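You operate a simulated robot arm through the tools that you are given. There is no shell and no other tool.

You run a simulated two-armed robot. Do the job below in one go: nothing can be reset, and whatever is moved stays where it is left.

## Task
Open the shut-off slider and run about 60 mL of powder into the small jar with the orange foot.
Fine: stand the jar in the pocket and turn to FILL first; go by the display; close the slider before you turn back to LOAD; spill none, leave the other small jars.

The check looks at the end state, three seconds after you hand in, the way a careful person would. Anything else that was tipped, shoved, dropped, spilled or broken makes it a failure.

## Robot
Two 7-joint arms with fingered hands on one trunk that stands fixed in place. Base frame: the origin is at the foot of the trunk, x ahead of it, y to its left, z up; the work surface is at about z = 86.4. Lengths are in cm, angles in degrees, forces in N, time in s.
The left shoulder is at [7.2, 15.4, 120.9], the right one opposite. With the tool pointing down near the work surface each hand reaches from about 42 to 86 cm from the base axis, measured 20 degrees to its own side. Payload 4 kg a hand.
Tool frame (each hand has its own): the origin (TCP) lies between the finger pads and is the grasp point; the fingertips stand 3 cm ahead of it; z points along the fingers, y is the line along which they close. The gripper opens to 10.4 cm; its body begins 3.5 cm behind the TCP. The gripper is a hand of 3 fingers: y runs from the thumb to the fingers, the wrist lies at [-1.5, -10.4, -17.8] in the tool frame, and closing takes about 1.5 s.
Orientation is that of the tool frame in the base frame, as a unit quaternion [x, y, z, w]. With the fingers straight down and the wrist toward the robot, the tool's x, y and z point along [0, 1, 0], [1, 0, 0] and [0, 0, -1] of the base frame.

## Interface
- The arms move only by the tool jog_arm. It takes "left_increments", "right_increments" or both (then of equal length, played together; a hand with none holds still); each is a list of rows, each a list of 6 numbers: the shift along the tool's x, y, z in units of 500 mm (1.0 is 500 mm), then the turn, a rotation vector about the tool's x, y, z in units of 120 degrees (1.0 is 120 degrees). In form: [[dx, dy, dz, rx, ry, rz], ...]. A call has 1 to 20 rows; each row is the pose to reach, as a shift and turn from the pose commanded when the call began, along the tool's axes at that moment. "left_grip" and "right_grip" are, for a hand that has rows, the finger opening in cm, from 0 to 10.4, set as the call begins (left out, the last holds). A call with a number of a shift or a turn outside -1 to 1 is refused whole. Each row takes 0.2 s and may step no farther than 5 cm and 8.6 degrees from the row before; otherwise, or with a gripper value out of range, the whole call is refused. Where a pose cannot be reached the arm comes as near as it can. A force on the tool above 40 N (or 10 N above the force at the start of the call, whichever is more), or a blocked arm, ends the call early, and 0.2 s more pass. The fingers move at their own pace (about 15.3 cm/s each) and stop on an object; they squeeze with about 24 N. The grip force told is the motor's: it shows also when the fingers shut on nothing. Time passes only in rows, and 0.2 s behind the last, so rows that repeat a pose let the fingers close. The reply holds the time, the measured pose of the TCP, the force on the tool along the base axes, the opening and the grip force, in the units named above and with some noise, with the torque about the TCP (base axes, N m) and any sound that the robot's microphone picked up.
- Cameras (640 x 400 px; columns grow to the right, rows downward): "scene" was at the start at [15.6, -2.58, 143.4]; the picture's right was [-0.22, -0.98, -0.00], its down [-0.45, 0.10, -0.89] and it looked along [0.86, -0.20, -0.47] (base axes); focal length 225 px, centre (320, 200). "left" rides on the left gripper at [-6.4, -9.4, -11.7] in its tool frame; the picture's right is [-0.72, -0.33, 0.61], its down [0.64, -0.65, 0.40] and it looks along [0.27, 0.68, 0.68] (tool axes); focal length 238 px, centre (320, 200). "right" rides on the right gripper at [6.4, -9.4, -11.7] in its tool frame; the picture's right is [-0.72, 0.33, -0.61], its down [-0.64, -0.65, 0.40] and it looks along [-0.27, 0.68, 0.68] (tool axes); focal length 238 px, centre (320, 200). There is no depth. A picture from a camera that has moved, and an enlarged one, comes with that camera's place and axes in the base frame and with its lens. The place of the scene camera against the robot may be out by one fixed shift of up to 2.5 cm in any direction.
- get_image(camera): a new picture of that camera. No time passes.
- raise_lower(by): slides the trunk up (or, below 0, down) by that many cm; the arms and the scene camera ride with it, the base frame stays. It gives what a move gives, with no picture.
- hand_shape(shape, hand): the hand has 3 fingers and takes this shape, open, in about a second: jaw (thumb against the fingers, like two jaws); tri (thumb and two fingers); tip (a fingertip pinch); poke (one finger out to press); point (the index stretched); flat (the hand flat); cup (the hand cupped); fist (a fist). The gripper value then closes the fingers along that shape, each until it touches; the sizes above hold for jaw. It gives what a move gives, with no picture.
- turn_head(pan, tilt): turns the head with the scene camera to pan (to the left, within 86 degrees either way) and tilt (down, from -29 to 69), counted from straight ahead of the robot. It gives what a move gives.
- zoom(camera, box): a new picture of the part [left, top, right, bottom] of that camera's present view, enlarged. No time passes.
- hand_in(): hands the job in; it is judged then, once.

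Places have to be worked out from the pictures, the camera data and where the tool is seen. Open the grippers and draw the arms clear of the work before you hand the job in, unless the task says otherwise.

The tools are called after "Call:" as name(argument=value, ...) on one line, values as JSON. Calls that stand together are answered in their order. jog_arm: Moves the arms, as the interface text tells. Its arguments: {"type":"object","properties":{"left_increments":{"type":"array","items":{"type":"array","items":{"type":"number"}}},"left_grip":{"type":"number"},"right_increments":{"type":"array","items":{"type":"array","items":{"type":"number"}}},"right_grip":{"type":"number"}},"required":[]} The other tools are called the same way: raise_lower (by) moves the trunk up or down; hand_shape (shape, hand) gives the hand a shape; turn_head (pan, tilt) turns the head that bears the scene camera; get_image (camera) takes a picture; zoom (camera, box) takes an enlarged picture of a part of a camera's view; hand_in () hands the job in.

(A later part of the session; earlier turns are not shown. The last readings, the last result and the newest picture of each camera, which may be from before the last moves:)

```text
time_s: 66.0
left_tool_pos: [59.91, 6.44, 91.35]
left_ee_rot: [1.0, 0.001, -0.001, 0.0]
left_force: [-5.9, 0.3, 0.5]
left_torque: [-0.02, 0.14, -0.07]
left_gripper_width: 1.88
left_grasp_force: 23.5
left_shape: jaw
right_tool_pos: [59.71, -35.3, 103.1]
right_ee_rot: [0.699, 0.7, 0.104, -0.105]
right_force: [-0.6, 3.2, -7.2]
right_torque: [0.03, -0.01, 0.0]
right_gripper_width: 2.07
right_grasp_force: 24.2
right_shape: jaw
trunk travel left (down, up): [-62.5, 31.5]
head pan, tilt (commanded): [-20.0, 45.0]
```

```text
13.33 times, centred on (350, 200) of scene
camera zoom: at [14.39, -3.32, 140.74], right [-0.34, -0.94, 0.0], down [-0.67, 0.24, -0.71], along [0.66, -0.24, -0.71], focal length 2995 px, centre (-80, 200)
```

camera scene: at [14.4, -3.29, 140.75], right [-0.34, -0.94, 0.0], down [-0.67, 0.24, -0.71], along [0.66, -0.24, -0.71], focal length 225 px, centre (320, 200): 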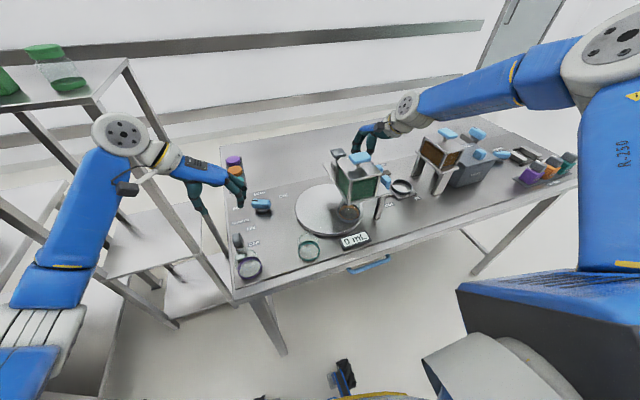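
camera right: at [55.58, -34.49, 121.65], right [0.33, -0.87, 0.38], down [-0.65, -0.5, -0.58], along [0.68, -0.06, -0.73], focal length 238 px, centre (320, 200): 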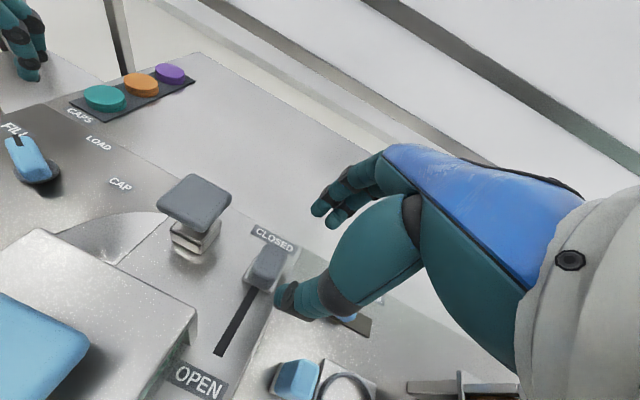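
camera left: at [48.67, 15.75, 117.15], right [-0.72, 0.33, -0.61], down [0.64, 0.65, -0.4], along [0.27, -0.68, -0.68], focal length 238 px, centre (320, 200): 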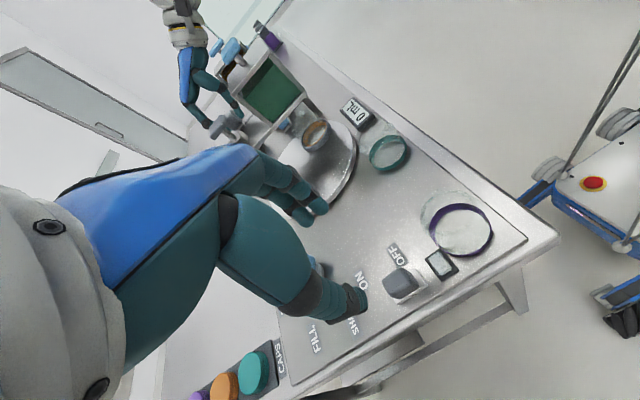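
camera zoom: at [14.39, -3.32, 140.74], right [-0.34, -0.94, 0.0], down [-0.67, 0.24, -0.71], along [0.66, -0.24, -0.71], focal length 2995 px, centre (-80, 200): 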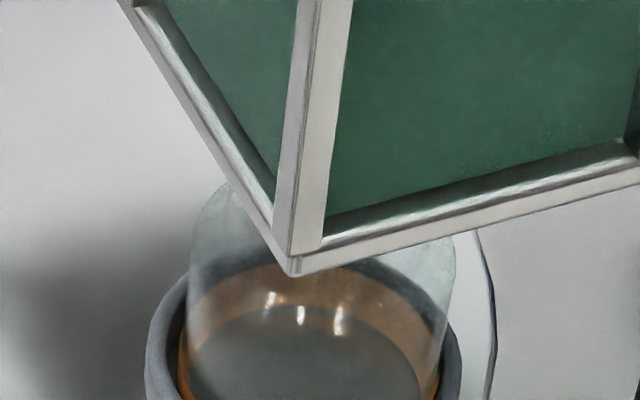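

Still nothing at x≈59.7. The slot seemed to have a few millimetres more, so I pull a bit further to make sure the slider is really at its OPEN end, watching the force.

Call:
jog_arm(right_increments=[[0, -0.006, 0.001, 0, 0, 0], [0, -0.012, 0.001, 0, 0, 0]])

Call:
zoom(camera="scene", box=[320, 170, 390, 250])

Call:
zoom(camera="right", box=[200, 180, 340, 300])

```text
time_s: 66.6
left_tool_pos: [59.9, 6.45, 91.23]
left_ee_rot: [1.0, 0.001, 0.0, 0.001]
left_force: [-10.6, 1.1, 5.3]
left_torque: [0.04, 0.24, -0.08]
left_gripper_width: 1.88
left_grasp_force: 24.0
left_shape: jaw
right_tool_pos: [59.38, -35.17, 103.19]
right_ee_rot: [0.699, 0.7, 0.106, -0.103]
right_force: [10.6, 1.5, -8.3]
right_torque: [-0.04, -0.34, -0.11]
right_gripper_width: 2.1
right_grasp_force: 24.0
right_shape: jaw
trunk travel left (down, up): [-62.5, 31.5]
head pan, tilt (commanded): [-20.0, 45.0]
```

```text
5.00 times, centred on (355, 210) of scene
camera zoom: at [14.57, -3.36, 140.74], right [-0.34, -0.94, 0.0], down [-0.67, 0.24, -0.7], along [0.66, -0.24, -0.71], focal length 1123 px, centre (145, 150)
```

zoom: 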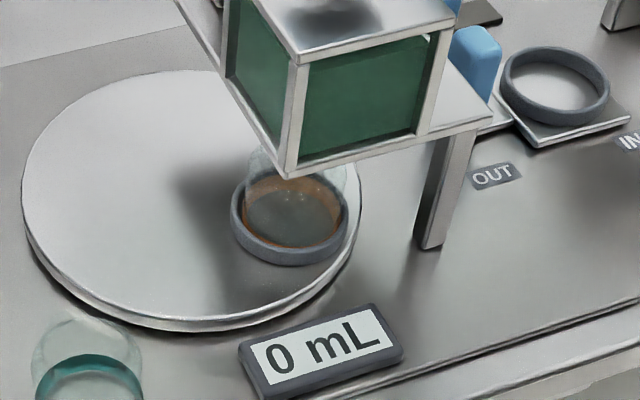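

```text
3.33 times, centred on (270, 240) of right
camera zoom: at [50.01, -32.48, 116.18], right [0.33, -0.87, 0.38], down [-0.65, -0.49, -0.58], along [0.69, -0.06, -0.73], focal length 794 px, centre (487, 67)
```

zoom: 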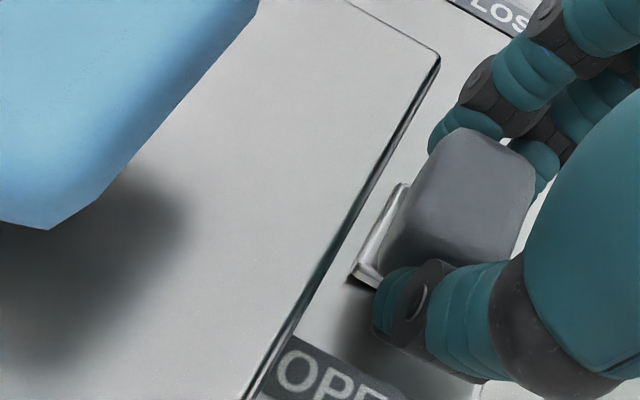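

The force shows the slider is hard against its OPEN stop now. I relax the pull slightly and wait in short steps, checking the jar and display.

Call:
jog_arm(right_increments=[[0, 0.006, 0, 0, 0, 0], [0, 0.006, 0, 0, 0, 0]], left_increments=[[-0.002, 0, 0, 0, 0, 0], [-0.002, 0, 0, 0, 0, 0]])

Call:
zoom(camera="scene", box=[320, 170, 390, 250])

Call:
zoom(camera="scene", box=[380, 120, 520, 220])

Call:
zoom(camera="left", box=[220, 0, 480, 200])

```text
time_s: 67.2
left_tool_pos: [59.81, 6.4, 91.24]
left_ee_rot: [1.0, 0.002, 0.001, 0.0]
left_force: [-4.4, 2.3, 3.9]
left_torque: [0.07, 0.09, -0.05]
left_gripper_width: 1.88
left_grasp_force: 23.4
left_shape: jaw
right_tool_pos: [59.51, -35.18, 103.07]
right_ee_rot: [0.699, 0.7, 0.105, -0.104]
right_force: [3.5, 1.0, -4.8]
right_torque: [0.0, -0.2, -0.04]
right_gripper_width: 2.08
right_grasp_force: 23.4
right_shape: jaw
trunk travel left (down, up): [-62.5, 31.5]
head pan, tilt (commanded): [-20.0, 45.0]
```

```text
5.00 times, centred on (355, 210) of scene
camera zoom: at [14.46, -3.32, 140.75], right [-0.34, -0.94, 0.0], down [-0.67, 0.24, -0.7], along [0.66, -0.24, -0.71], focal length 1123 px, centre (145, 150)
```

zoom: 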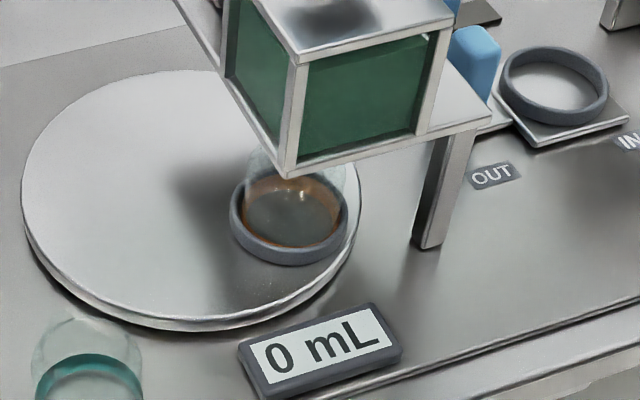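

```text
4.00 times, centred on (450, 170) of scene
camera zoom: at [14.46, -3.32, 140.75], right [-0.34, -0.94, 0.0], down [-0.67, 0.24, -0.7], along [0.66, -0.24, -0.71], focal length 898 px, centre (-200, 320)
```

zoom: 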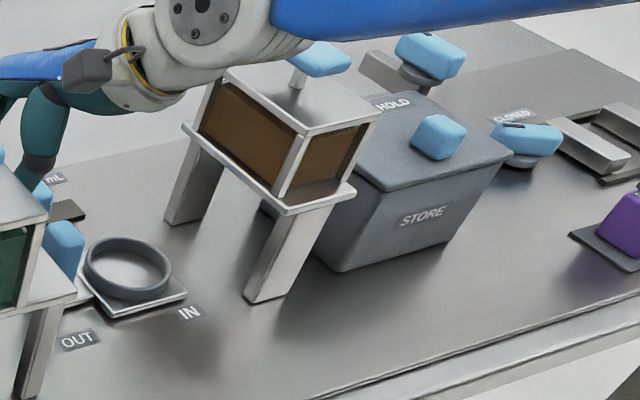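

```text
2.00 times, centred on (350, 100) of left
camera zoom: at [53.42, 15.77, 103.07], right [-0.72, 0.32, -0.61], down [0.64, 0.65, -0.4], along [0.27, -0.68, -0.68], focal length 477 px, centre (260, 400)
```

zoom: 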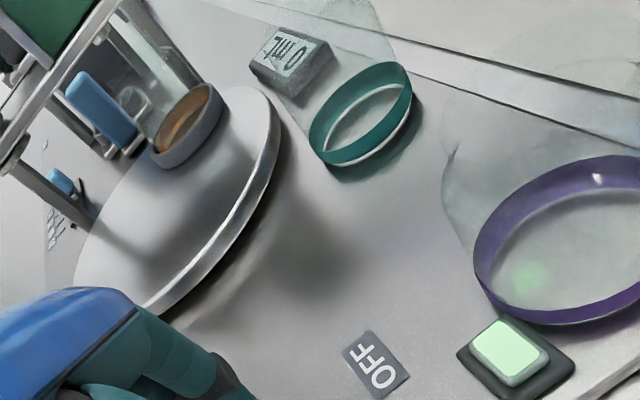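

Still 0 mL. I zoom on the underside of the hopper through the left camera, which sees the jar and outlet from the side.

Call:
zoom(camera="left", box=[220, 0, 340, 90])

Call:
get_image(camera="left")

Call:
zoom(camera="scene", box=[325, 140, 400, 200])

```text
4.44 times, centred on (280, 45) of left
camera zoom: at [53.42, 15.77, 103.07], right [-0.72, 0.32, -0.61], down [0.64, 0.65, -0.4], along [0.27, -0.68, -0.68], focal length 1059 px, centre (498, 889)
```

zoom: 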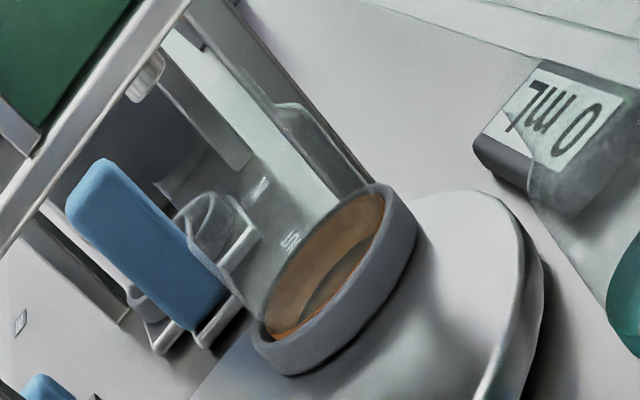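

```text
taken
camera left: at [53.42, 15.77, 103.07], right [-0.72, 0.32, -0.61], down [0.64, 0.65, -0.4], along [0.27, -0.68, -0.68], focal length 238 px, centre (320, 200)
```

left: 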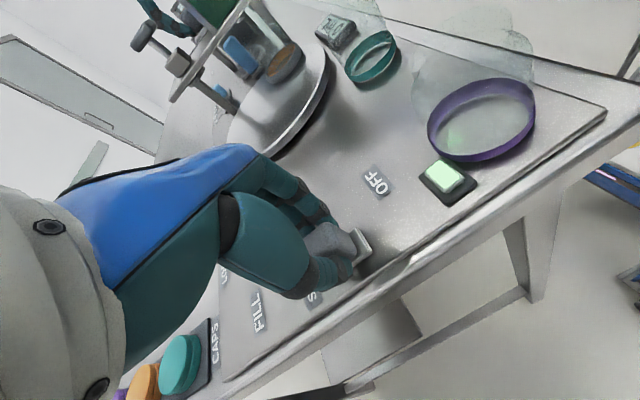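

```text
6.67 times, centred on (362, 170) of scene
camera zoom: at [14.46, -3.32, 140.75], right [-0.34, -0.94, 0.0], down [-0.67, 0.24, -0.7], along [0.66, -0.24, -0.71], focal length 1497 px, centre (37, 400)
```

zoom: 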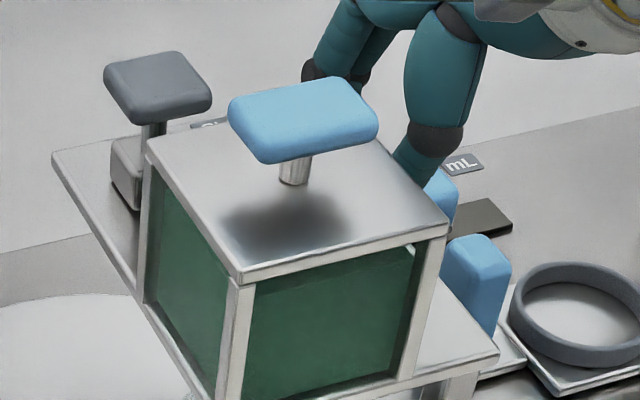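

The spout is seen right above the jar, so the position is right. I wait another second in case the shaken powder needs time to start.

Call:
jog_arm(right_increments=[[0, 0.0, 0.001, 0, 0, 0], [0, 0.0, 0.001, 0, 0, 0], [0, 0.0, 0.001, 0, 0, 0], [0, 0.0, 0.001, 0, 0, 0]])

Call:
zoom(camera="scene", box=[320, 170, 390, 250])

```text
time_s: 68.2
left_tool_pos: [59.8, 6.42, 91.26]
left_ee_rot: [1.0, 0.001, -0.001, 0.0]
left_force: [-0.8, 3.1, 2.2]
left_torque: [0.04, 0.0, -0.03]
left_gripper_width: 1.87
left_grasp_force: 23.3
left_shape: jaw
right_tool_pos: [59.42, -35.22, 103.15]
right_ee_rot: [0.698, 0.7, 0.106, -0.104]
right_force: [3.9, -2.3, 1.2]
right_torque: [-0.03, -0.14, -0.07]
right_gripper_width: 2.08
right_grasp_force: 24.0
right_shape: jaw
trunk travel left (down, up): [-62.5, 31.5]
head pan, tilt (commanded): [-20.0, 45.0]
```

```text
5.00 times, centred on (355, 210) of scene
camera zoom: at [14.38, -3.32, 140.76], right [-0.34, -0.94, 0.0], down [-0.67, 0.24, -0.71], along [0.66, -0.24, -0.71], focal length 1123 px, centre (145, 150)
```

zoom: 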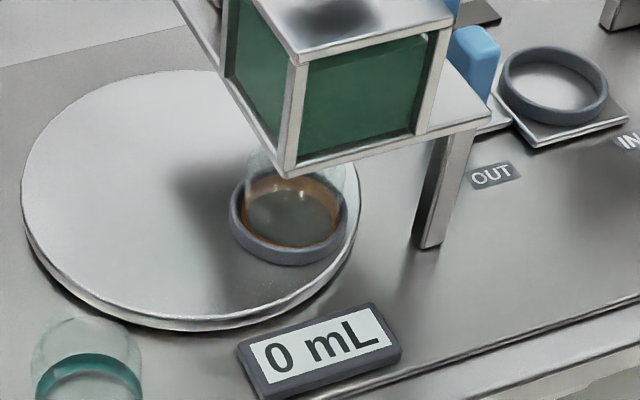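

Still 0 mL. I wait once more for about 1.2 s, with both hands ready.

Call:
jog_arm(right_increments=[[0, 0, 0, 0, 0, 0], [0, 0, 0, 0, 0, 0], [0, 0, 0, 0, 0, 0], [0, 0, 0, 0, 0, 0], [0, 0, 0, 0, 0, 0]])

Call:
zoom(camera="scene", box=[320, 170, 390, 250])

Call:
zoom(camera="scene", box=[220, 170, 300, 280])

```text
time_s: 69.4
left_tool_pos: [59.83, 6.48, 91.4]
left_ee_rot: [1.0, 0.001, 0.001, 0.0]
left_force: [-1.4, 4.1, 3.7]
left_torque: [0.06, 0.05, 0.0]
left_gripper_width: 1.87
left_grasp_force: 24.0
left_shape: jaw
right_tool_pos: [59.48, -35.31, 103.08]
right_ee_rot: [0.699, 0.7, 0.106, -0.105]
right_force: [2.8, -4.0, 3.3]
right_torque: [-0.08, -0.18, -0.1]
right_gripper_width: 2.11
right_grasp_force: 23.6
right_shape: jaw
trunk travel left (down, up): [-62.5, 31.5]
head pan, tilt (commanded): [-20.0, 45.0]
```

```text
5.00 times, centred on (355, 210) of scene
camera zoom: at [14.38, -3.32, 140.76], right [-0.34, -0.94, 0.0], down [-0.67, 0.24, -0.71], along [0.66, -0.24, -0.71], focal length 1123 px, centre (145, 150)
```

zoom: 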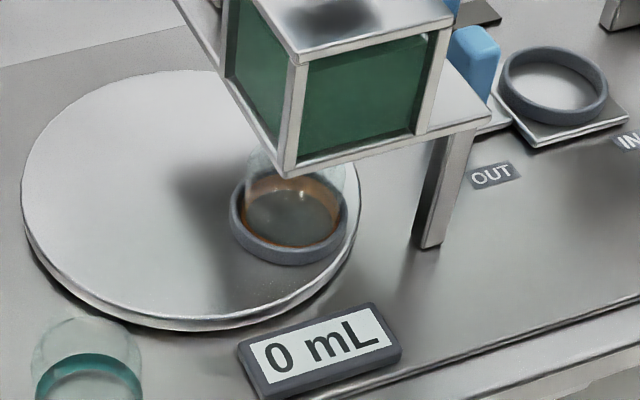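

```text
3.64 times, centred on (260, 225) of scene
camera zoom: at [14.38, -3.32, 140.76], right [-0.34, -0.94, 0.0], down [-0.67, 0.24, -0.71], along [0.66, -0.24, -0.71], focal length 817 px, centre (538, 109)
```

zoom: 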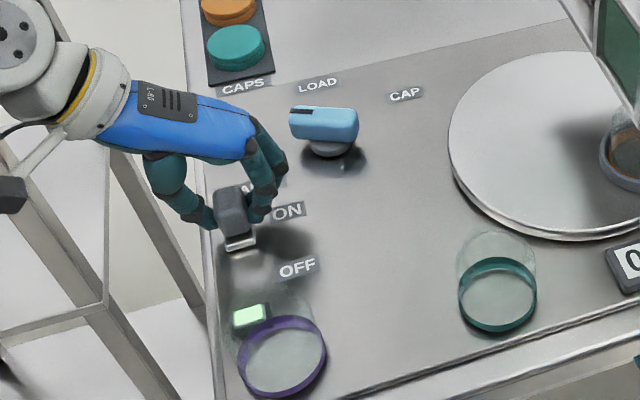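

Still nothing. I examine the jar, the spout and the display at the highest magnification for any trace of powder, and the slider end position.

Call:
zoom(camera="scene", box=[330, 190, 370, 220])

Call:
zoom(camera="left", box=[225, 10, 305, 90])

Call:
get_image(camera="right")

```text
13.33 times, centred on (350, 205) of scene
camera zoom: at [14.38, -3.32, 140.76], right [-0.34, -0.94, 0.0], down [-0.67, 0.24, -0.71], along [0.66, -0.24, -0.71], focal length 2995 px, centre (-80, 133)
```

zoom: 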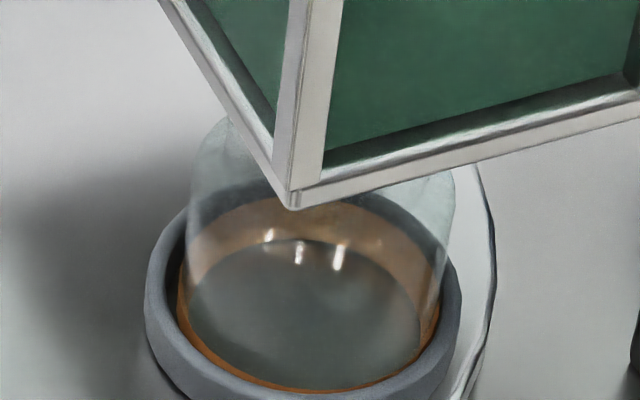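

```text
5.00 times, centred on (265, 50) of left
camera zoom: at [53.37, 15.76, 103.08], right [-0.72, 0.32, -0.61], down [0.64, 0.65, -0.4], along [0.27, -0.68, -0.68], focal length 1192 px, centre (595, 950)
```

zoom: 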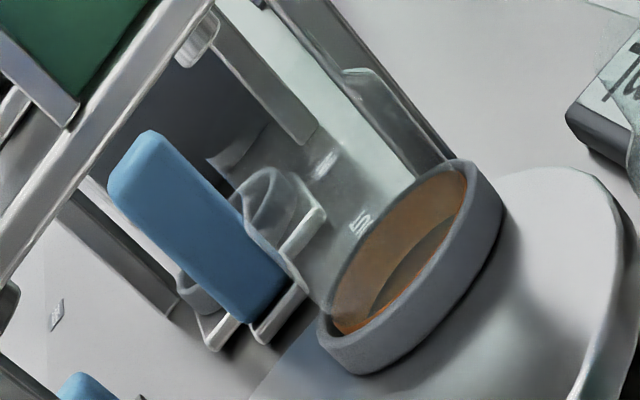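

```text
taken
camera right: at [50.11, -32.43, 116.13], right [0.33, -0.87, 0.38], down [-0.65, -0.49, -0.58], along [0.69, -0.06, -0.73], focal length 238 px, centre (320, 200)
```

right: 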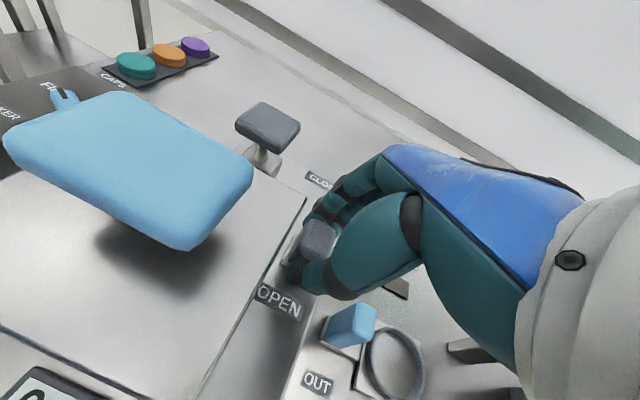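

Everything looks in place, yet no powder. I toggle the shaker: slide it back to OFF, see the lamp, then on to ON again firmly to its stop.

Call:
jog_arm(left_increments=[[-0.03, 0, 0, 0, 0, 0], [-0.06, 0, 0, 0, 0, 0], [-0.085, 0, 0, 0, 0, 0], [-0.085, 0, 0, 0, 0, 0]])

Call:
zoom(camera="scene", box=[210, 160, 400, 275])

```text
time_s: 70.4
left_tool_pos: [55.6, 6.55, 91.33]
left_ee_rot: [1.0, 0.001, 0.0, -0.001]
left_force: [-1.7, 1.5, -6.1]
left_torque: [0.02, 0.04, 0.01]
left_gripper_width: 1.85
left_grasp_force: 24.0
left_shape: jaw
right_tool_pos: [59.42, -35.15, 103.14]
right_ee_rot: [0.698, 0.7, 0.105, -0.104]
right_force: [2.0, -3.4, 5.1]
right_torque: [-0.06, -0.13, -0.06]
right_gripper_width: 2.1
right_grasp_force: 23.4
right_shape: jaw
trunk travel left (down, up): [-62.5, 31.5]
head pan, tilt (commanded): [-20.0, 45.0]
```

```text
3.37 times, centred on (305, 218) of scene
camera zoom: at [14.42, -3.32, 140.75], right [-0.34, -0.94, 0.0], down [-0.67, 0.24, -0.71], along [0.66, -0.24, -0.71], focal length 757 px, centre (370, 141)
```

zoom: 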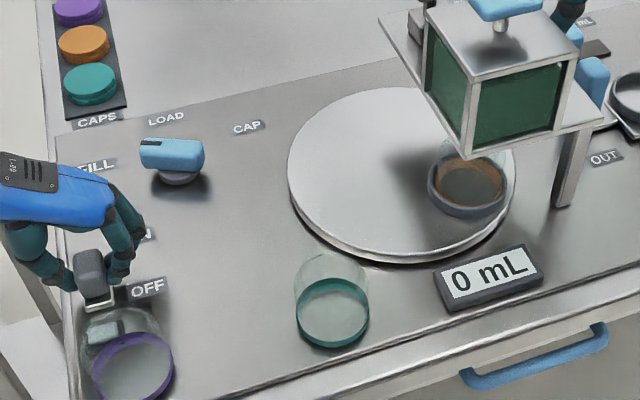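

Lamp is off at OFF. Now I slide it back to ON, firmly to the stop, with the shut-off open and the right hand ready.

Call:
jog_arm(left_increments=[[0.03, 0, 0, 0, 0, 0], [0.06, 0, 0, 0, 0, 0], [0.088, 0, 0, 0, 0, 0]])

Call:
zoom(camera="scene", box=[210, 160, 400, 275])

```text
time_s: 71.2
left_tool_pos: [59.88, 6.39, 91.33]
left_ee_rot: [1.0, 0.001, 0.0, 0.0]
left_force: [-4.4, 5.1, 2.4]
left_torque: [0.13, 0.11, -0.05]
left_gripper_width: 1.84
left_grasp_force: 23.9
left_shape: jaw
right_tool_pos: [59.46, -35.25, 103.08]
right_ee_rot: [0.698, 0.7, 0.105, -0.104]
right_force: [7.9, -5.0, 2.0]
right_torque: [-0.1, -0.25, -0.14]
right_gripper_width: 2.11
right_grasp_force: 24.2
right_shape: jaw
trunk travel left (down, up): [-62.5, 31.5]
head pan, tilt (commanded): [-20.0, 45.0]
```

```text
3.37 times, centred on (305, 218) of scene
camera zoom: at [14.35, -3.28, 140.76], right [-0.34, -0.94, 0.0], down [-0.67, 0.24, -0.71], along [0.66, -0.24, -0.71], focal length 757 px, centre (370, 141)
```

zoom: 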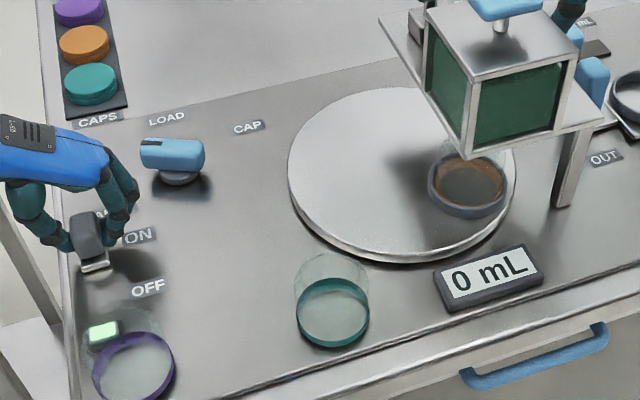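

Lamp lit again, display 0 mL. I wait 0.6 s and check.

Call:
jog_arm(left_increments=[[0.0, 0, 0, 0, 0, 0], [0.0, 0, 0, 0, 0, 0]])

Call:
zoom(camera="scene", box=[320, 170, 390, 250])

```text
time_s: 71.8
left_tool_pos: [59.88, 6.31, 91.26]
left_ee_rot: [1.0, 0.001, 0.0, 0.0]
left_force: [-5.5, 7.3, 3.9]
left_torque: [0.17, 0.11, -0.03]
left_gripper_width: 1.87
left_grasp_force: 24.0
left_shape: jaw
right_tool_pos: [59.49, -35.11, 103.06]
right_ee_rot: [0.699, 0.7, 0.104, -0.104]
right_force: [7.1, -5.1, 1.5]
right_torque: [-0.08, -0.22, -0.09]
right_gripper_width: 2.11
right_grasp_force: 24.0
right_shape: jaw
trunk travel left (down, up): [-62.5, 31.5]
head pan, tilt (commanded): [-20.0, 45.0]
```

```text
5.00 times, centred on (355, 210) of scene
camera zoom: at [14.35, -3.27, 140.76], right [-0.34, -0.94, 0.0], down [-0.67, 0.24, -0.71], along [0.66, -0.24, -0.71], focal length 1123 px, centre (145, 150)
```

zoom: 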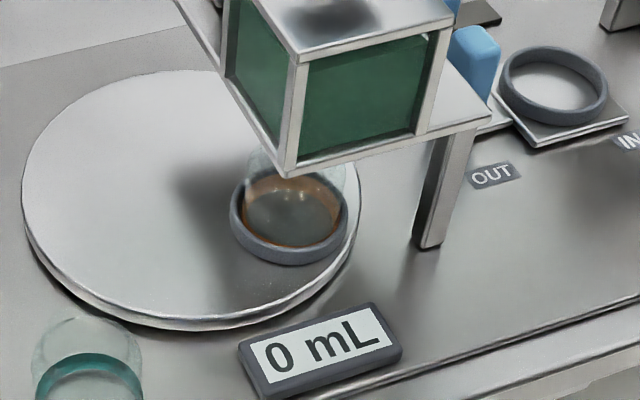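

No flow. I want to see the slider itself without the hand covering it: I open the right fingers slightly (still straddling the handle, ready to push it shut) and look.

Call:
jog_arm(right_increments=[[0, 0.004, 0, 0, 0, 0], [0, 0.004, 0, 0, 0, 0], [0, 0.004, 0, 0, 0, 0]], right_grip=5.5)

Call:
zoom(camera="right", box=[200, 170, 360, 310])

Call:
zoom(camera="scene", box=[320, 170, 390, 250])

```text
time_s: 72.6
left_tool_pos: [59.85, 6.39, 91.22]
left_ee_rot: [1.0, 0.001, -0.001, 0.002]
left_force: [-3.2, 3.3, 1.2]
left_torque: [0.1, 0.07, -0.03]
left_gripper_width: 1.87
left_grasp_force: 23.8
left_shape: jaw
right_tool_pos: [59.62, -35.04, 102.93]
right_ee_rot: [0.699, 0.7, 0.105, -0.105]
right_force: [-0.3, 0.0, -0.2]
right_torque: [0.01, 0.0, 0.02]
right_gripper_width: 5.45
right_grasp_force: 0.0
right_shape: jaw
trunk travel left (down, up): [-62.5, 31.5]
head pan, tilt (commanded): [-20.0, 45.0]
```

```text
2.86 times, centred on (280, 240) of right
camera zoom: at [50.25, -32.33, 116.16], right [0.33, -0.87, 0.38], down [-0.65, -0.5, -0.57], along [0.68, -0.06, -0.73], focal length 681 px, centre (434, 86)
```

zoom: 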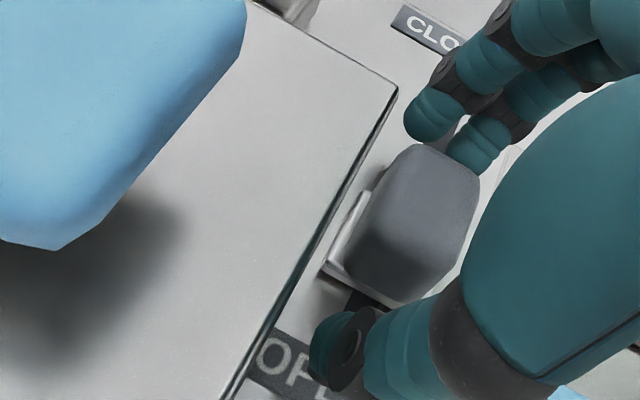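

```text
5.00 times, centred on (355, 210) of scene
camera zoom: at [14.28, -3.21, 140.77], right [-0.34, -0.94, 0.0], down [-0.67, 0.24, -0.71], along [0.66, -0.24, -0.71], focal length 1123 px, centre (145, 150)
```

zoom: 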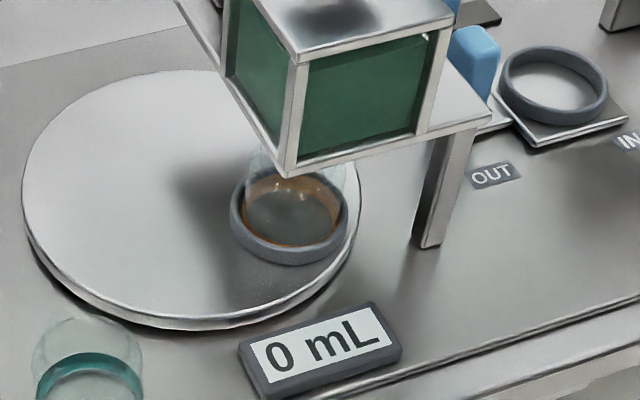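

With the hand open I can see a few millimetres of dark slot still left before OPEN. I pull the handle further using the fingers behind it, watching force and display.

Call:
jog_arm(right_increments=[[0, -0.014, 0, 0, 0, 0], [0, -0.028, 0, 0, 0, 0]])

Call:
zoom(camera="right", box=[200, 170, 360, 310])

Call:
zoom(camera="scene", box=[320, 170, 390, 250])

```text
time_s: 73.2
left_tool_pos: [59.75, 6.27, 91.31]
left_ee_rot: [1.0, 0.001, 0.0, 0.0]
left_force: [-4.7, 2.6, 2.6]
left_torque: [0.07, 0.06, -0.07]
left_gripper_width: 1.88
left_grasp_force: 24.1
left_shape: jaw
right_tool_pos: [58.33, -35.28, 102.98]
right_ee_rot: [0.699, 0.7, 0.105, -0.105]
right_force: [1.1, 1.0, -0.3]
right_torque: [0.04, -0.06, 0.01]
right_gripper_width: 5.55
right_grasp_force: 0.1
right_shape: jaw
trunk travel left (down, up): [-62.5, 31.5]
head pan, tilt (commanded): [-20.0, 45.0]
```

```text
2.86 times, centred on (280, 240) of right
camera zoom: at [48.86, -32.43, 116.13], right [0.33, -0.87, 0.38], down [-0.65, -0.49, -0.58], along [0.68, -0.06, -0.73], focal length 681 px, centre (434, 86)
```

zoom: 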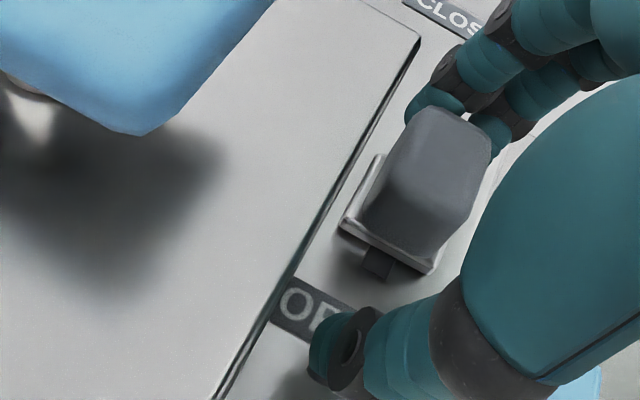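

```text
5.00 times, centred on (355, 210) of scene
camera zoom: at [14.29, -3.23, 140.77], right [-0.34, -0.94, 0.0], down [-0.67, 0.24, -0.71], along [0.66, -0.24, -0.71], focal length 1123 px, centre (145, 150)
```

zoom: 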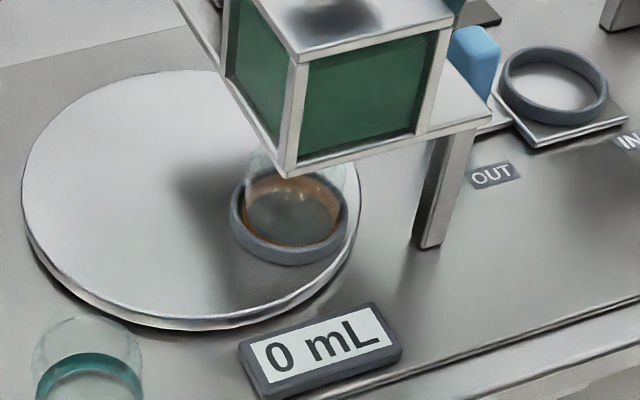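

About 0.7 cm of slot remains ahead of the handle; the fingers just touch it. I push on by 0.5 cm more.

Call:
jog_arm(right_increments=[[0, -0.006, 0, 0, 0, 0], [0, -0.01, 0, 0, 0, 0]])

Call:
zoom(camera="right", box=[200, 170, 360, 310])

Call:
zoom(camera="scene", box=[320, 170, 390, 250])

```text
time_s: 73.8
left_tool_pos: [59.87, 6.41, 91.34]
left_ee_rot: [1.0, 0.001, 0.0, 0.0]
left_force: [-6.5, 2.8, 4.8]
left_torque: [0.09, 0.1, -0.03]
left_gripper_width: 1.85
left_grasp_force: 24.3
left_shape: jaw
right_tool_pos: [57.83, -35.16, 103.03]
right_ee_rot: [0.699, 0.7, 0.105, -0.103]
right_force: [7.0, 0.0, -0.3]
right_torque: [-0.03, -0.14, -0.04]
right_gripper_width: 5.86
right_grasp_force: 0.1
right_shape: jaw
trunk travel left (down, up): [-62.5, 31.5]
head pan, tilt (commanded): [-20.0, 45.0]
```

```text
2.86 times, centred on (280, 240) of right
camera zoom: at [48.36, -32.42, 116.17], right [0.33, -0.87, 0.38], down [-0.65, -0.5, -0.58], along [0.69, -0.06, -0.73], focal length 681 px, centre (434, 86)
```

zoom: 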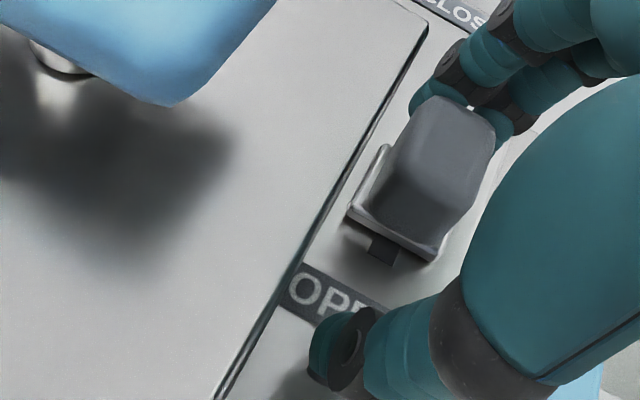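

```text
5.00 times, centred on (355, 210) of scene
camera zoom: at [14.37, -3.24, 140.76], right [-0.34, -0.94, 0.0], down [-0.67, 0.24, -0.71], along [0.66, -0.24, -0.71], focal length 1123 px, centre (145, 150)
```

zoom: 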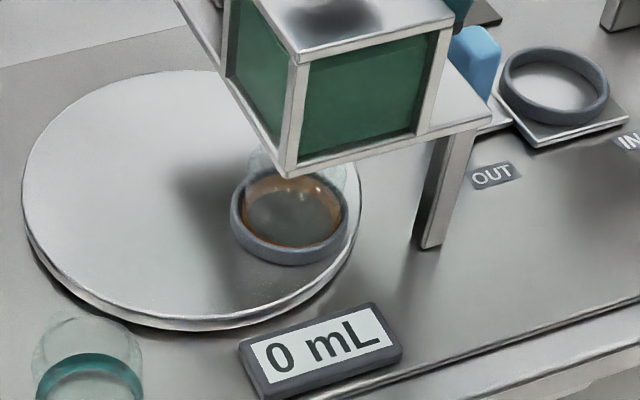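

The handle does not go further (7 N): it is fully OPEN. I ease off and keep waiting in 0.8 s steps with shaker on, watching the display.

Call:
jog_arm(right_increments=[[0, 0.012, 0, 0, 0, 0], [0, 0.03, 0, 0, 0, 0], [0, 0.036, 0, 0, 0, 0]])

Call:
get_image(camera="scene")

Call:
zoom(camera="scene", box=[320, 170, 390, 250])

```text
time_s: 74.6
left_tool_pos: [59.93, 6.4, 91.14]
left_ee_rot: [1.0, 0.001, 0.0, 0.001]
left_force: [-2.8, 3.1, 2.5]
left_torque: [0.07, 0.07, -0.03]
left_gripper_width: 1.85
left_grasp_force: 24.6
left_shape: jaw
right_tool_pos: [59.52, -35.22, 103.13]
right_ee_rot: [0.698, 0.7, 0.106, -0.105]
right_force: [-0.4, -0.3, -0.4]
right_torque: [0.0, -0.05, -0.03]
right_gripper_width: 5.5
right_grasp_force: 0.1
right_shape: jaw
trunk travel left (down, up): [-62.5, 31.5]
head pan, tilt (commanded): [-20.0, 45.0]
```

```text
taken
camera scene: at [14.27, -3.24, 140.77], right [-0.34, -0.94, 0.0], down [-0.67, 0.24, -0.71], along [0.66, -0.24, -0.71], focal length 225 px, centre (320, 200)
```

scene: 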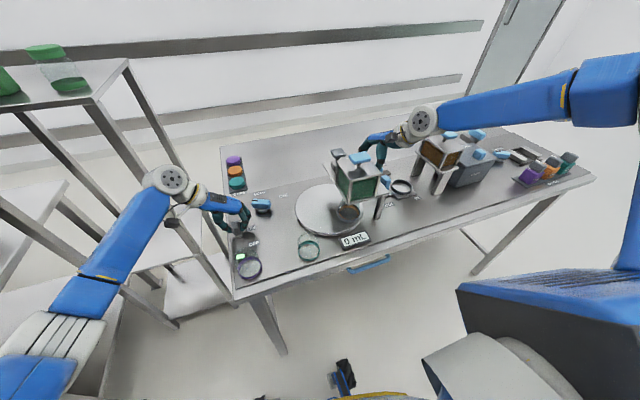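

```text
5.00 times, centred on (355, 210) of scene
camera zoom: at [14.27, -3.24, 140.77], right [-0.34, -0.94, 0.0], down [-0.67, 0.24, -0.71], along [0.66, -0.24, -0.71], focal length 1123 px, centre (145, 150)
```

zoom: 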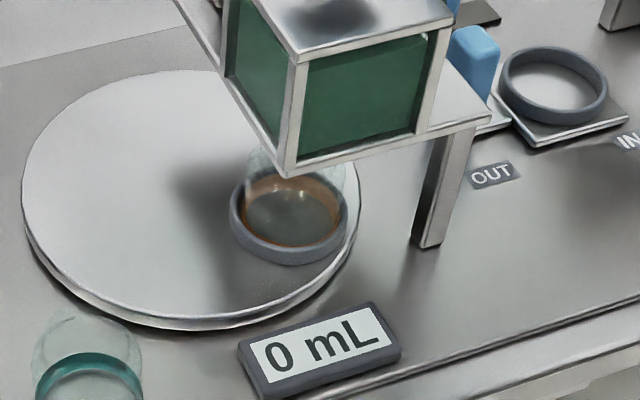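

Still 0 mL. Before going on I take closer looks at the lamp and surroundings, and at the right part of the bench, for anything I have overlooked.

Call:
zoom(camera="left", box=[360, 130, 500, 230])

Call:
zoom(camera="scene", box=[325, 140, 415, 200])

Call:
zoom(camera="right", box=[0, 60, 330, 400])

Call:
zoom(camera="scene", box=[330, 220, 380, 260])

```text
4.00 times, centred on (430, 180) of left
camera zoom: at [53.4, 15.75, 103.07], right [-0.72, 0.32, -0.61], down [0.64, 0.65, -0.4], along [0.27, -0.68, -0.68], focal length 953 px, centre (-120, 280)
```

zoom: 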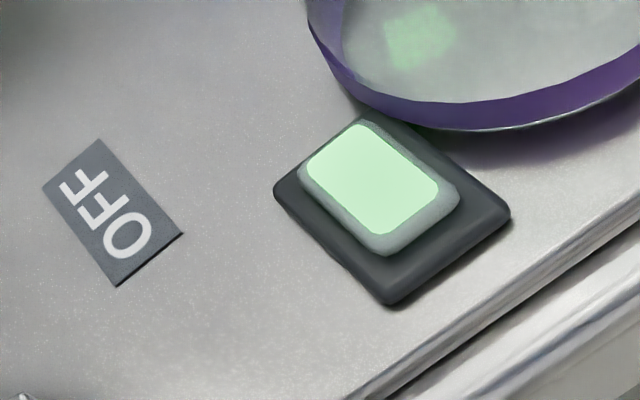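

```text
6.67 times, centred on (370, 170) of scene
camera zoom: at [14.27, -3.24, 140.77], right [-0.34, -0.94, 0.0], down [-0.67, 0.24, -0.71], along [0.66, -0.24, -0.71], focal length 1497 px, centre (-13, 400)
```

zoom: 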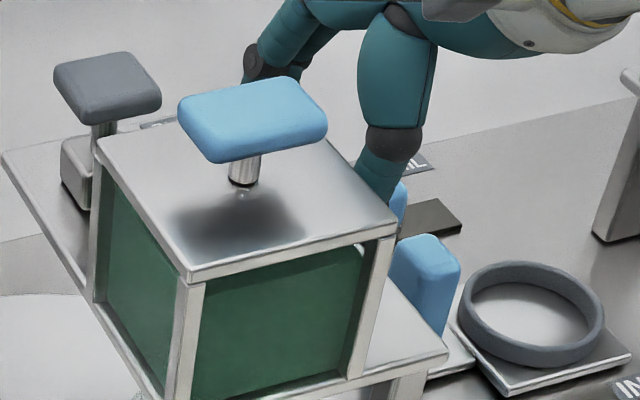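

```text
1.18 times, centred on (165, 230) of right
camera zoom: at [50.11, -32.43, 116.19], right [0.33, -0.87, 0.38], down [-0.65, -0.5, -0.57], along [0.68, -0.06, -0.73], focal length 280 px, centre (502, 165)
```

zoom: 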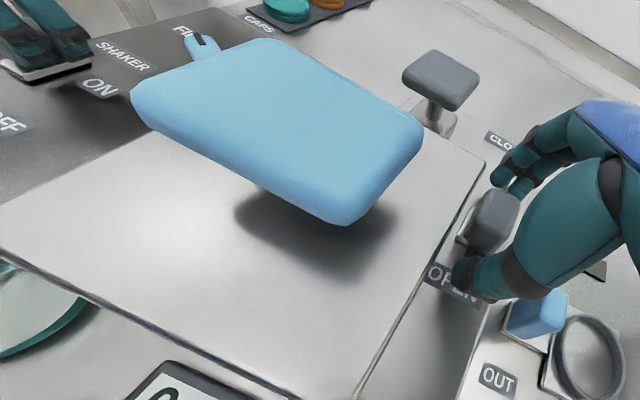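

```text
10.00 times, centred on (355, 240) of scene
camera zoom: at [14.27, -3.24, 140.77], right [-0.34, -0.94, 0.0], down [-0.67, 0.24, -0.71], along [0.66, -0.24, -0.71], focal length 2246 px, centre (-30, -200)
```

zoom: 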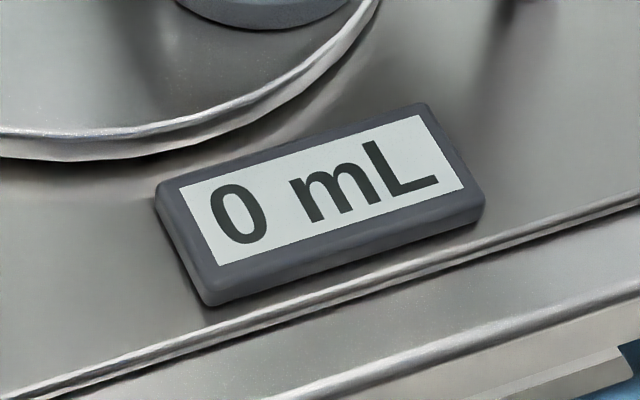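

Nothing overlooked so far. I wait with shaker on and slider open in 1 s steps, checking the display each time.

Call:
jog_arm(right_increments=[[0, 0, 0, 0, 0, 0], [0, 0, 0, 0, 0, 0], [0, 0, 0, 0, 0, 0], [0, 0, 0, 0, 0, 0]])

Call:
zoom(camera="scene", box=[320, 170, 390, 250])

```text
time_s: 75.6
left_tool_pos: [59.84, 6.44, 91.3]
left_ee_rot: [1.0, 0.001, 0.001, -0.001]
left_force: [-2.9, 3.1, 2.6]
left_torque: [0.09, 0.07, -0.04]
left_gripper_width: 1.85
left_grasp_force: 24.3
left_shape: jaw
right_tool_pos: [59.42, -35.24, 103.22]
right_ee_rot: [0.698, 0.7, 0.105, -0.104]
right_force: [0.2, 0.4, 0.1]
right_torque: [0.0, -0.03, -0.02]
right_gripper_width: 5.51
right_grasp_force: 0.1
right_shape: jaw
trunk travel left (down, up): [-62.5, 31.5]
head pan, tilt (commanded): [-20.0, 45.0]
```

```text
5.00 times, centred on (355, 210) of scene
camera zoom: at [14.28, -3.24, 140.77], right [-0.34, -0.94, 0.0], down [-0.67, 0.24, -0.71], along [0.66, -0.24, -0.71], focal length 1123 px, centre (145, 150)
```

zoom: 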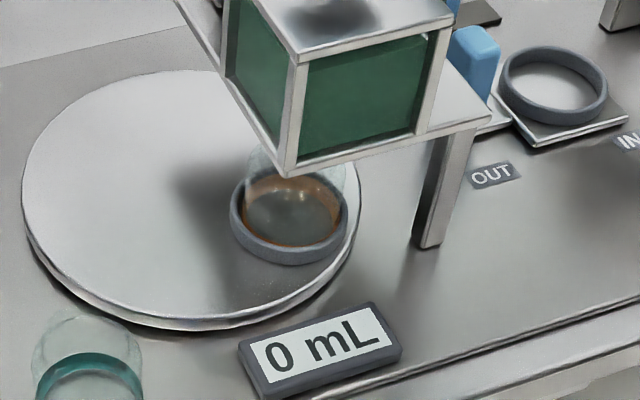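

No powder. To be sure about the slider's end positions I lift the right hand off a little and look at the whole slot (the hand stays right above).

Call:
jog_arm(right_increments=[[0, 0, -0.06, 0, 0, 0], [-0.02, 0.0, -0.12, 0, 0, 0]])

Call:
zoom(camera="right", box=[160, 140, 340, 300])

Call:
zoom(camera="scene", box=[320, 170, 390, 250])

```text
time_s: 76.2
left_tool_pos: [60.01, 6.42, 91.33]
left_ee_rot: [1.0, 0.001, 0.0, 0.0]
left_force: [-2.3, 3.1, 2.1]
left_torque: [0.08, 0.1, -0.03]
left_gripper_width: 1.88
left_grasp_force: 23.8
left_shape: jaw
right_tool_pos: [59.54, -37.84, 108.64]
right_ee_rot: [0.699, 0.7, 0.106, -0.104]
right_force: [0.9, -0.1, 0.0]
right_torque: [0.06, 0.02, -0.01]
right_gripper_width: 5.5
right_grasp_force: 0.1
right_shape: jaw
trunk travel left (down, up): [-62.5, 31.5]
head pan, tilt (commanded): [-20.0, 45.0]
```

```text
2.50 times, centred on (250, 220) of right
camera zoom: at [50.13, -35.16, 121.65], right [0.33, -0.87, 0.38], down [-0.65, -0.49, -0.58], along [0.69, -0.06, -0.73], focal length 596 px, centre (495, 150)
```

zoom: 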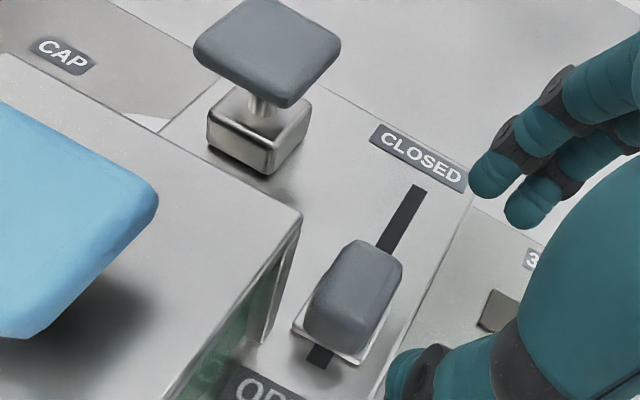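

```text
5.00 times, centred on (355, 210) of scene
camera zoom: at [14.25, -3.3, 140.77], right [-0.34, -0.94, 0.0], down [-0.67, 0.24, -0.71], along [0.66, -0.24, -0.71], focal length 1123 px, centre (145, 150)
```

zoom: 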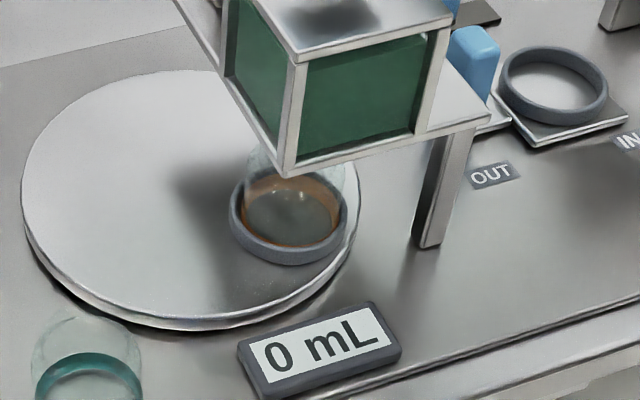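

The slot is symmetric (57.5–66.9) about the two stops, so the slider is truly OPEN. Next suspicion is the knob not being exactly at FILL; I zoom on knob and turntable.

Call:
zoom(camera="scene", box=[235, 180, 295, 220])

Call:
zoom(camera="right", box=[0, 40, 180, 180])

Call:
zoom(camera="left", box=[200, 0, 350, 110])

```text
10.00 times, centred on (265, 200) of scene
camera zoom: at [14.25, -3.3, 140.77], right [-0.34, -0.94, 0.0], down [-0.67, 0.24, -0.71], along [0.66, -0.24, -0.71], focal length 2246 px, centre (870, 200)
```

zoom: 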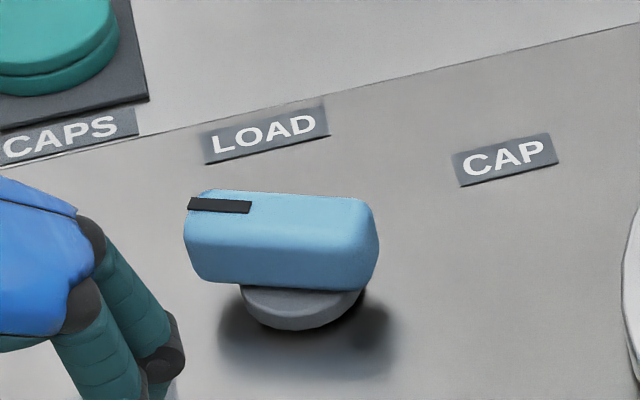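

```text
2.86 times, centred on (90, 110) of right
camera zoom: at [50.13, -35.16, 121.65], right [0.33, -0.87, 0.38], down [-0.65, -0.49, -0.58], along [0.69, -0.06, -0.73], focal length 681 px, centre (977, 457)
```

zoom: 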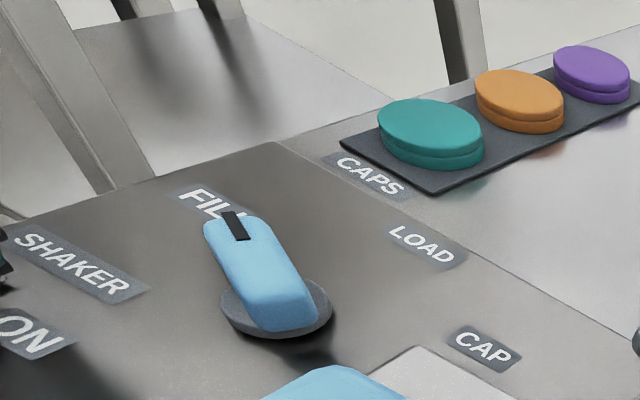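

```text
3.64 times, centred on (275, 55) of left
camera zoom: at [53.39, 15.73, 103.08], right [-0.72, 0.32, -0.61], down [0.64, 0.65, -0.4], along [0.27, -0.68, -0.68], focal length 867 px, centre (484, 727)
```

zoom: 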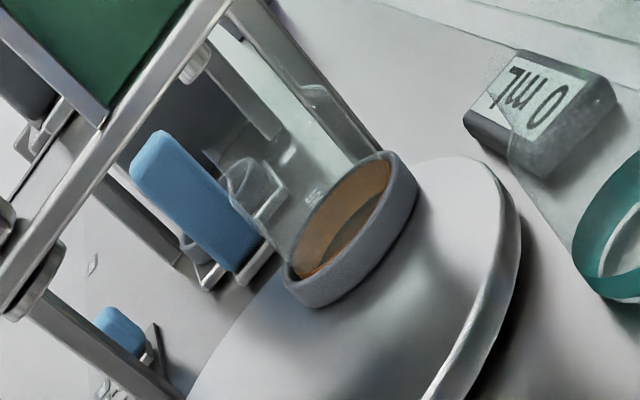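

The pointer stands at 65°, right on FILL. I lower the right hand back around the slider handle and give the shaken hopper more time, in steps short enough to react.

Call:
jog_arm(right_increments=[[0.02, 0.0, 0.06, 0, 0, 0], [0.02, 0.0, 0.12, 0, 0, 0], [0.02, 0.0, 0.12, 0, 0, 0], [0.02, 0.0, 0.12, 0, 0, 0], [0.02, 0.0, 0.12, 0, 0, 0]])

Call:
zoom(camera="scene", box=[320, 170, 390, 250])

```text
time_s: 77.4
left_tool_pos: [59.82, 6.33, 91.38]
left_ee_rot: [1.0, 0.0, 0.0, 0.0]
left_force: [-2.8, 2.5, 2.6]
left_torque: [0.07, 0.09, -0.03]
left_gripper_width: 1.89
left_grasp_force: 23.9
left_shape: jaw
right_tool_pos: [59.52, -35.13, 103.14]
right_ee_rot: [0.699, 0.7, 0.106, -0.104]
right_force: [-0.4, 0.3, -0.6]
right_torque: [0.0, 0.01, -0.03]
right_gripper_width: 5.48
right_grasp_force: 0.0
right_shape: jaw
trunk travel left (down, up): [-62.5, 31.5]
head pan, tilt (commanded): [-20.0, 45.0]
```

```text
5.00 times, centred on (355, 210) of scene
camera zoom: at [14.28, -3.24, 140.77], right [-0.34, -0.94, 0.0], down [-0.67, 0.24, -0.71], along [0.66, -0.24, -0.71], focal length 1123 px, centre (145, 150)
```

zoom: 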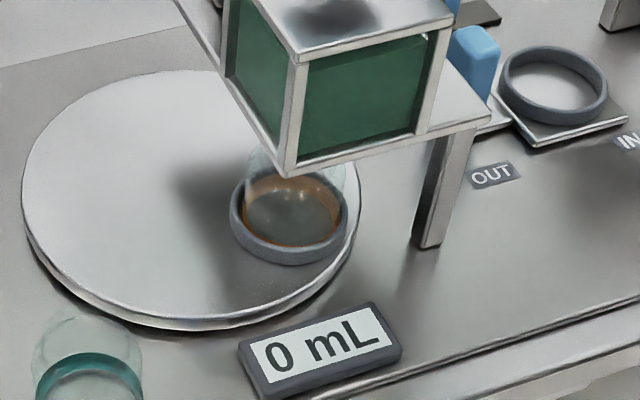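

Still 0 mL. I wait a further 1.6 s with everything held in position.

Call:
jog_arm(right_increments=[[0, 0, 0, 0, 0, 0], [0, 0, 0, 0, 0, 0], [0, 0, 0, 0, 0, 0], [0, 0, 0, 0, 0, 0], [0, 0, 0, 0, 0, 0], [0, 0, 0, 0, 0, 0], [0, 0, 0, 0, 0, 0]])

Call:
zoom(camera="scene", box=[320, 170, 390, 250])

Call:
zoom(camera="left", box=[190, 0, 310, 90])

```text
time_s: 79.0
left_tool_pos: [59.89, 6.49, 91.26]
left_ee_rot: [1.0, 0.001, 0.0, 0.0]
left_force: [-2.1, 2.4, 2.2]
left_torque: [0.1, 0.07, -0.01]
left_gripper_width: 1.89
left_grasp_force: 23.7
left_shape: jaw
right_tool_pos: [59.54, -35.08, 103.14]
right_ee_rot: [0.699, 0.7, 0.105, -0.103]
right_force: [0.4, 1.1, -0.8]
right_torque: [0.0, -0.02, 0.02]
right_gripper_width: 5.5
right_grasp_force: 0.1
right_shape: jaw
trunk travel left (down, up): [-62.5, 31.5]
head pan, tilt (commanded): [-20.0, 45.0]
```

```text
5.00 times, centred on (355, 210) of scene
camera zoom: at [14.28, -3.24, 140.77], right [-0.34, -0.94, 0.0], down [-0.67, 0.24, -0.71], along [0.66, -0.24, -0.71], focal length 1123 px, centre (145, 150)
```

zoom: 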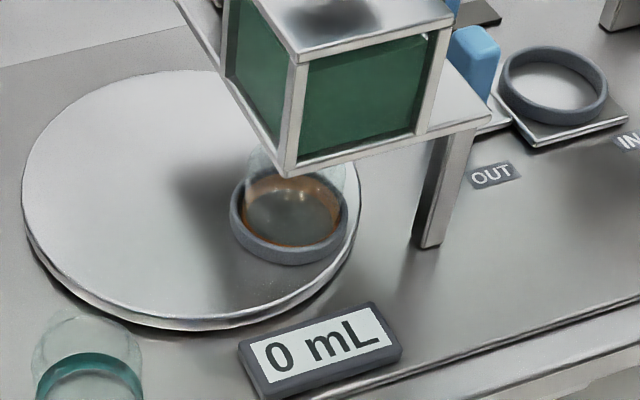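

```text
4.44 times, centred on (250, 45) of left
camera zoom: at [53.41, 15.75, 103.07], right [-0.72, 0.32, -0.61], down [0.64, 0.65, -0.4], along [0.27, -0.68, -0.68], focal length 1059 px, centre (631, 889)
```

zoom: 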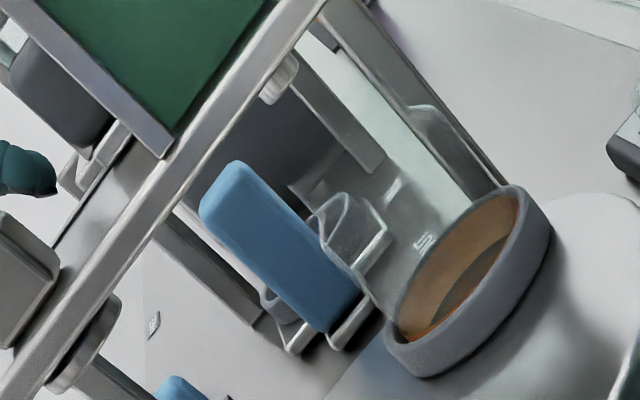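

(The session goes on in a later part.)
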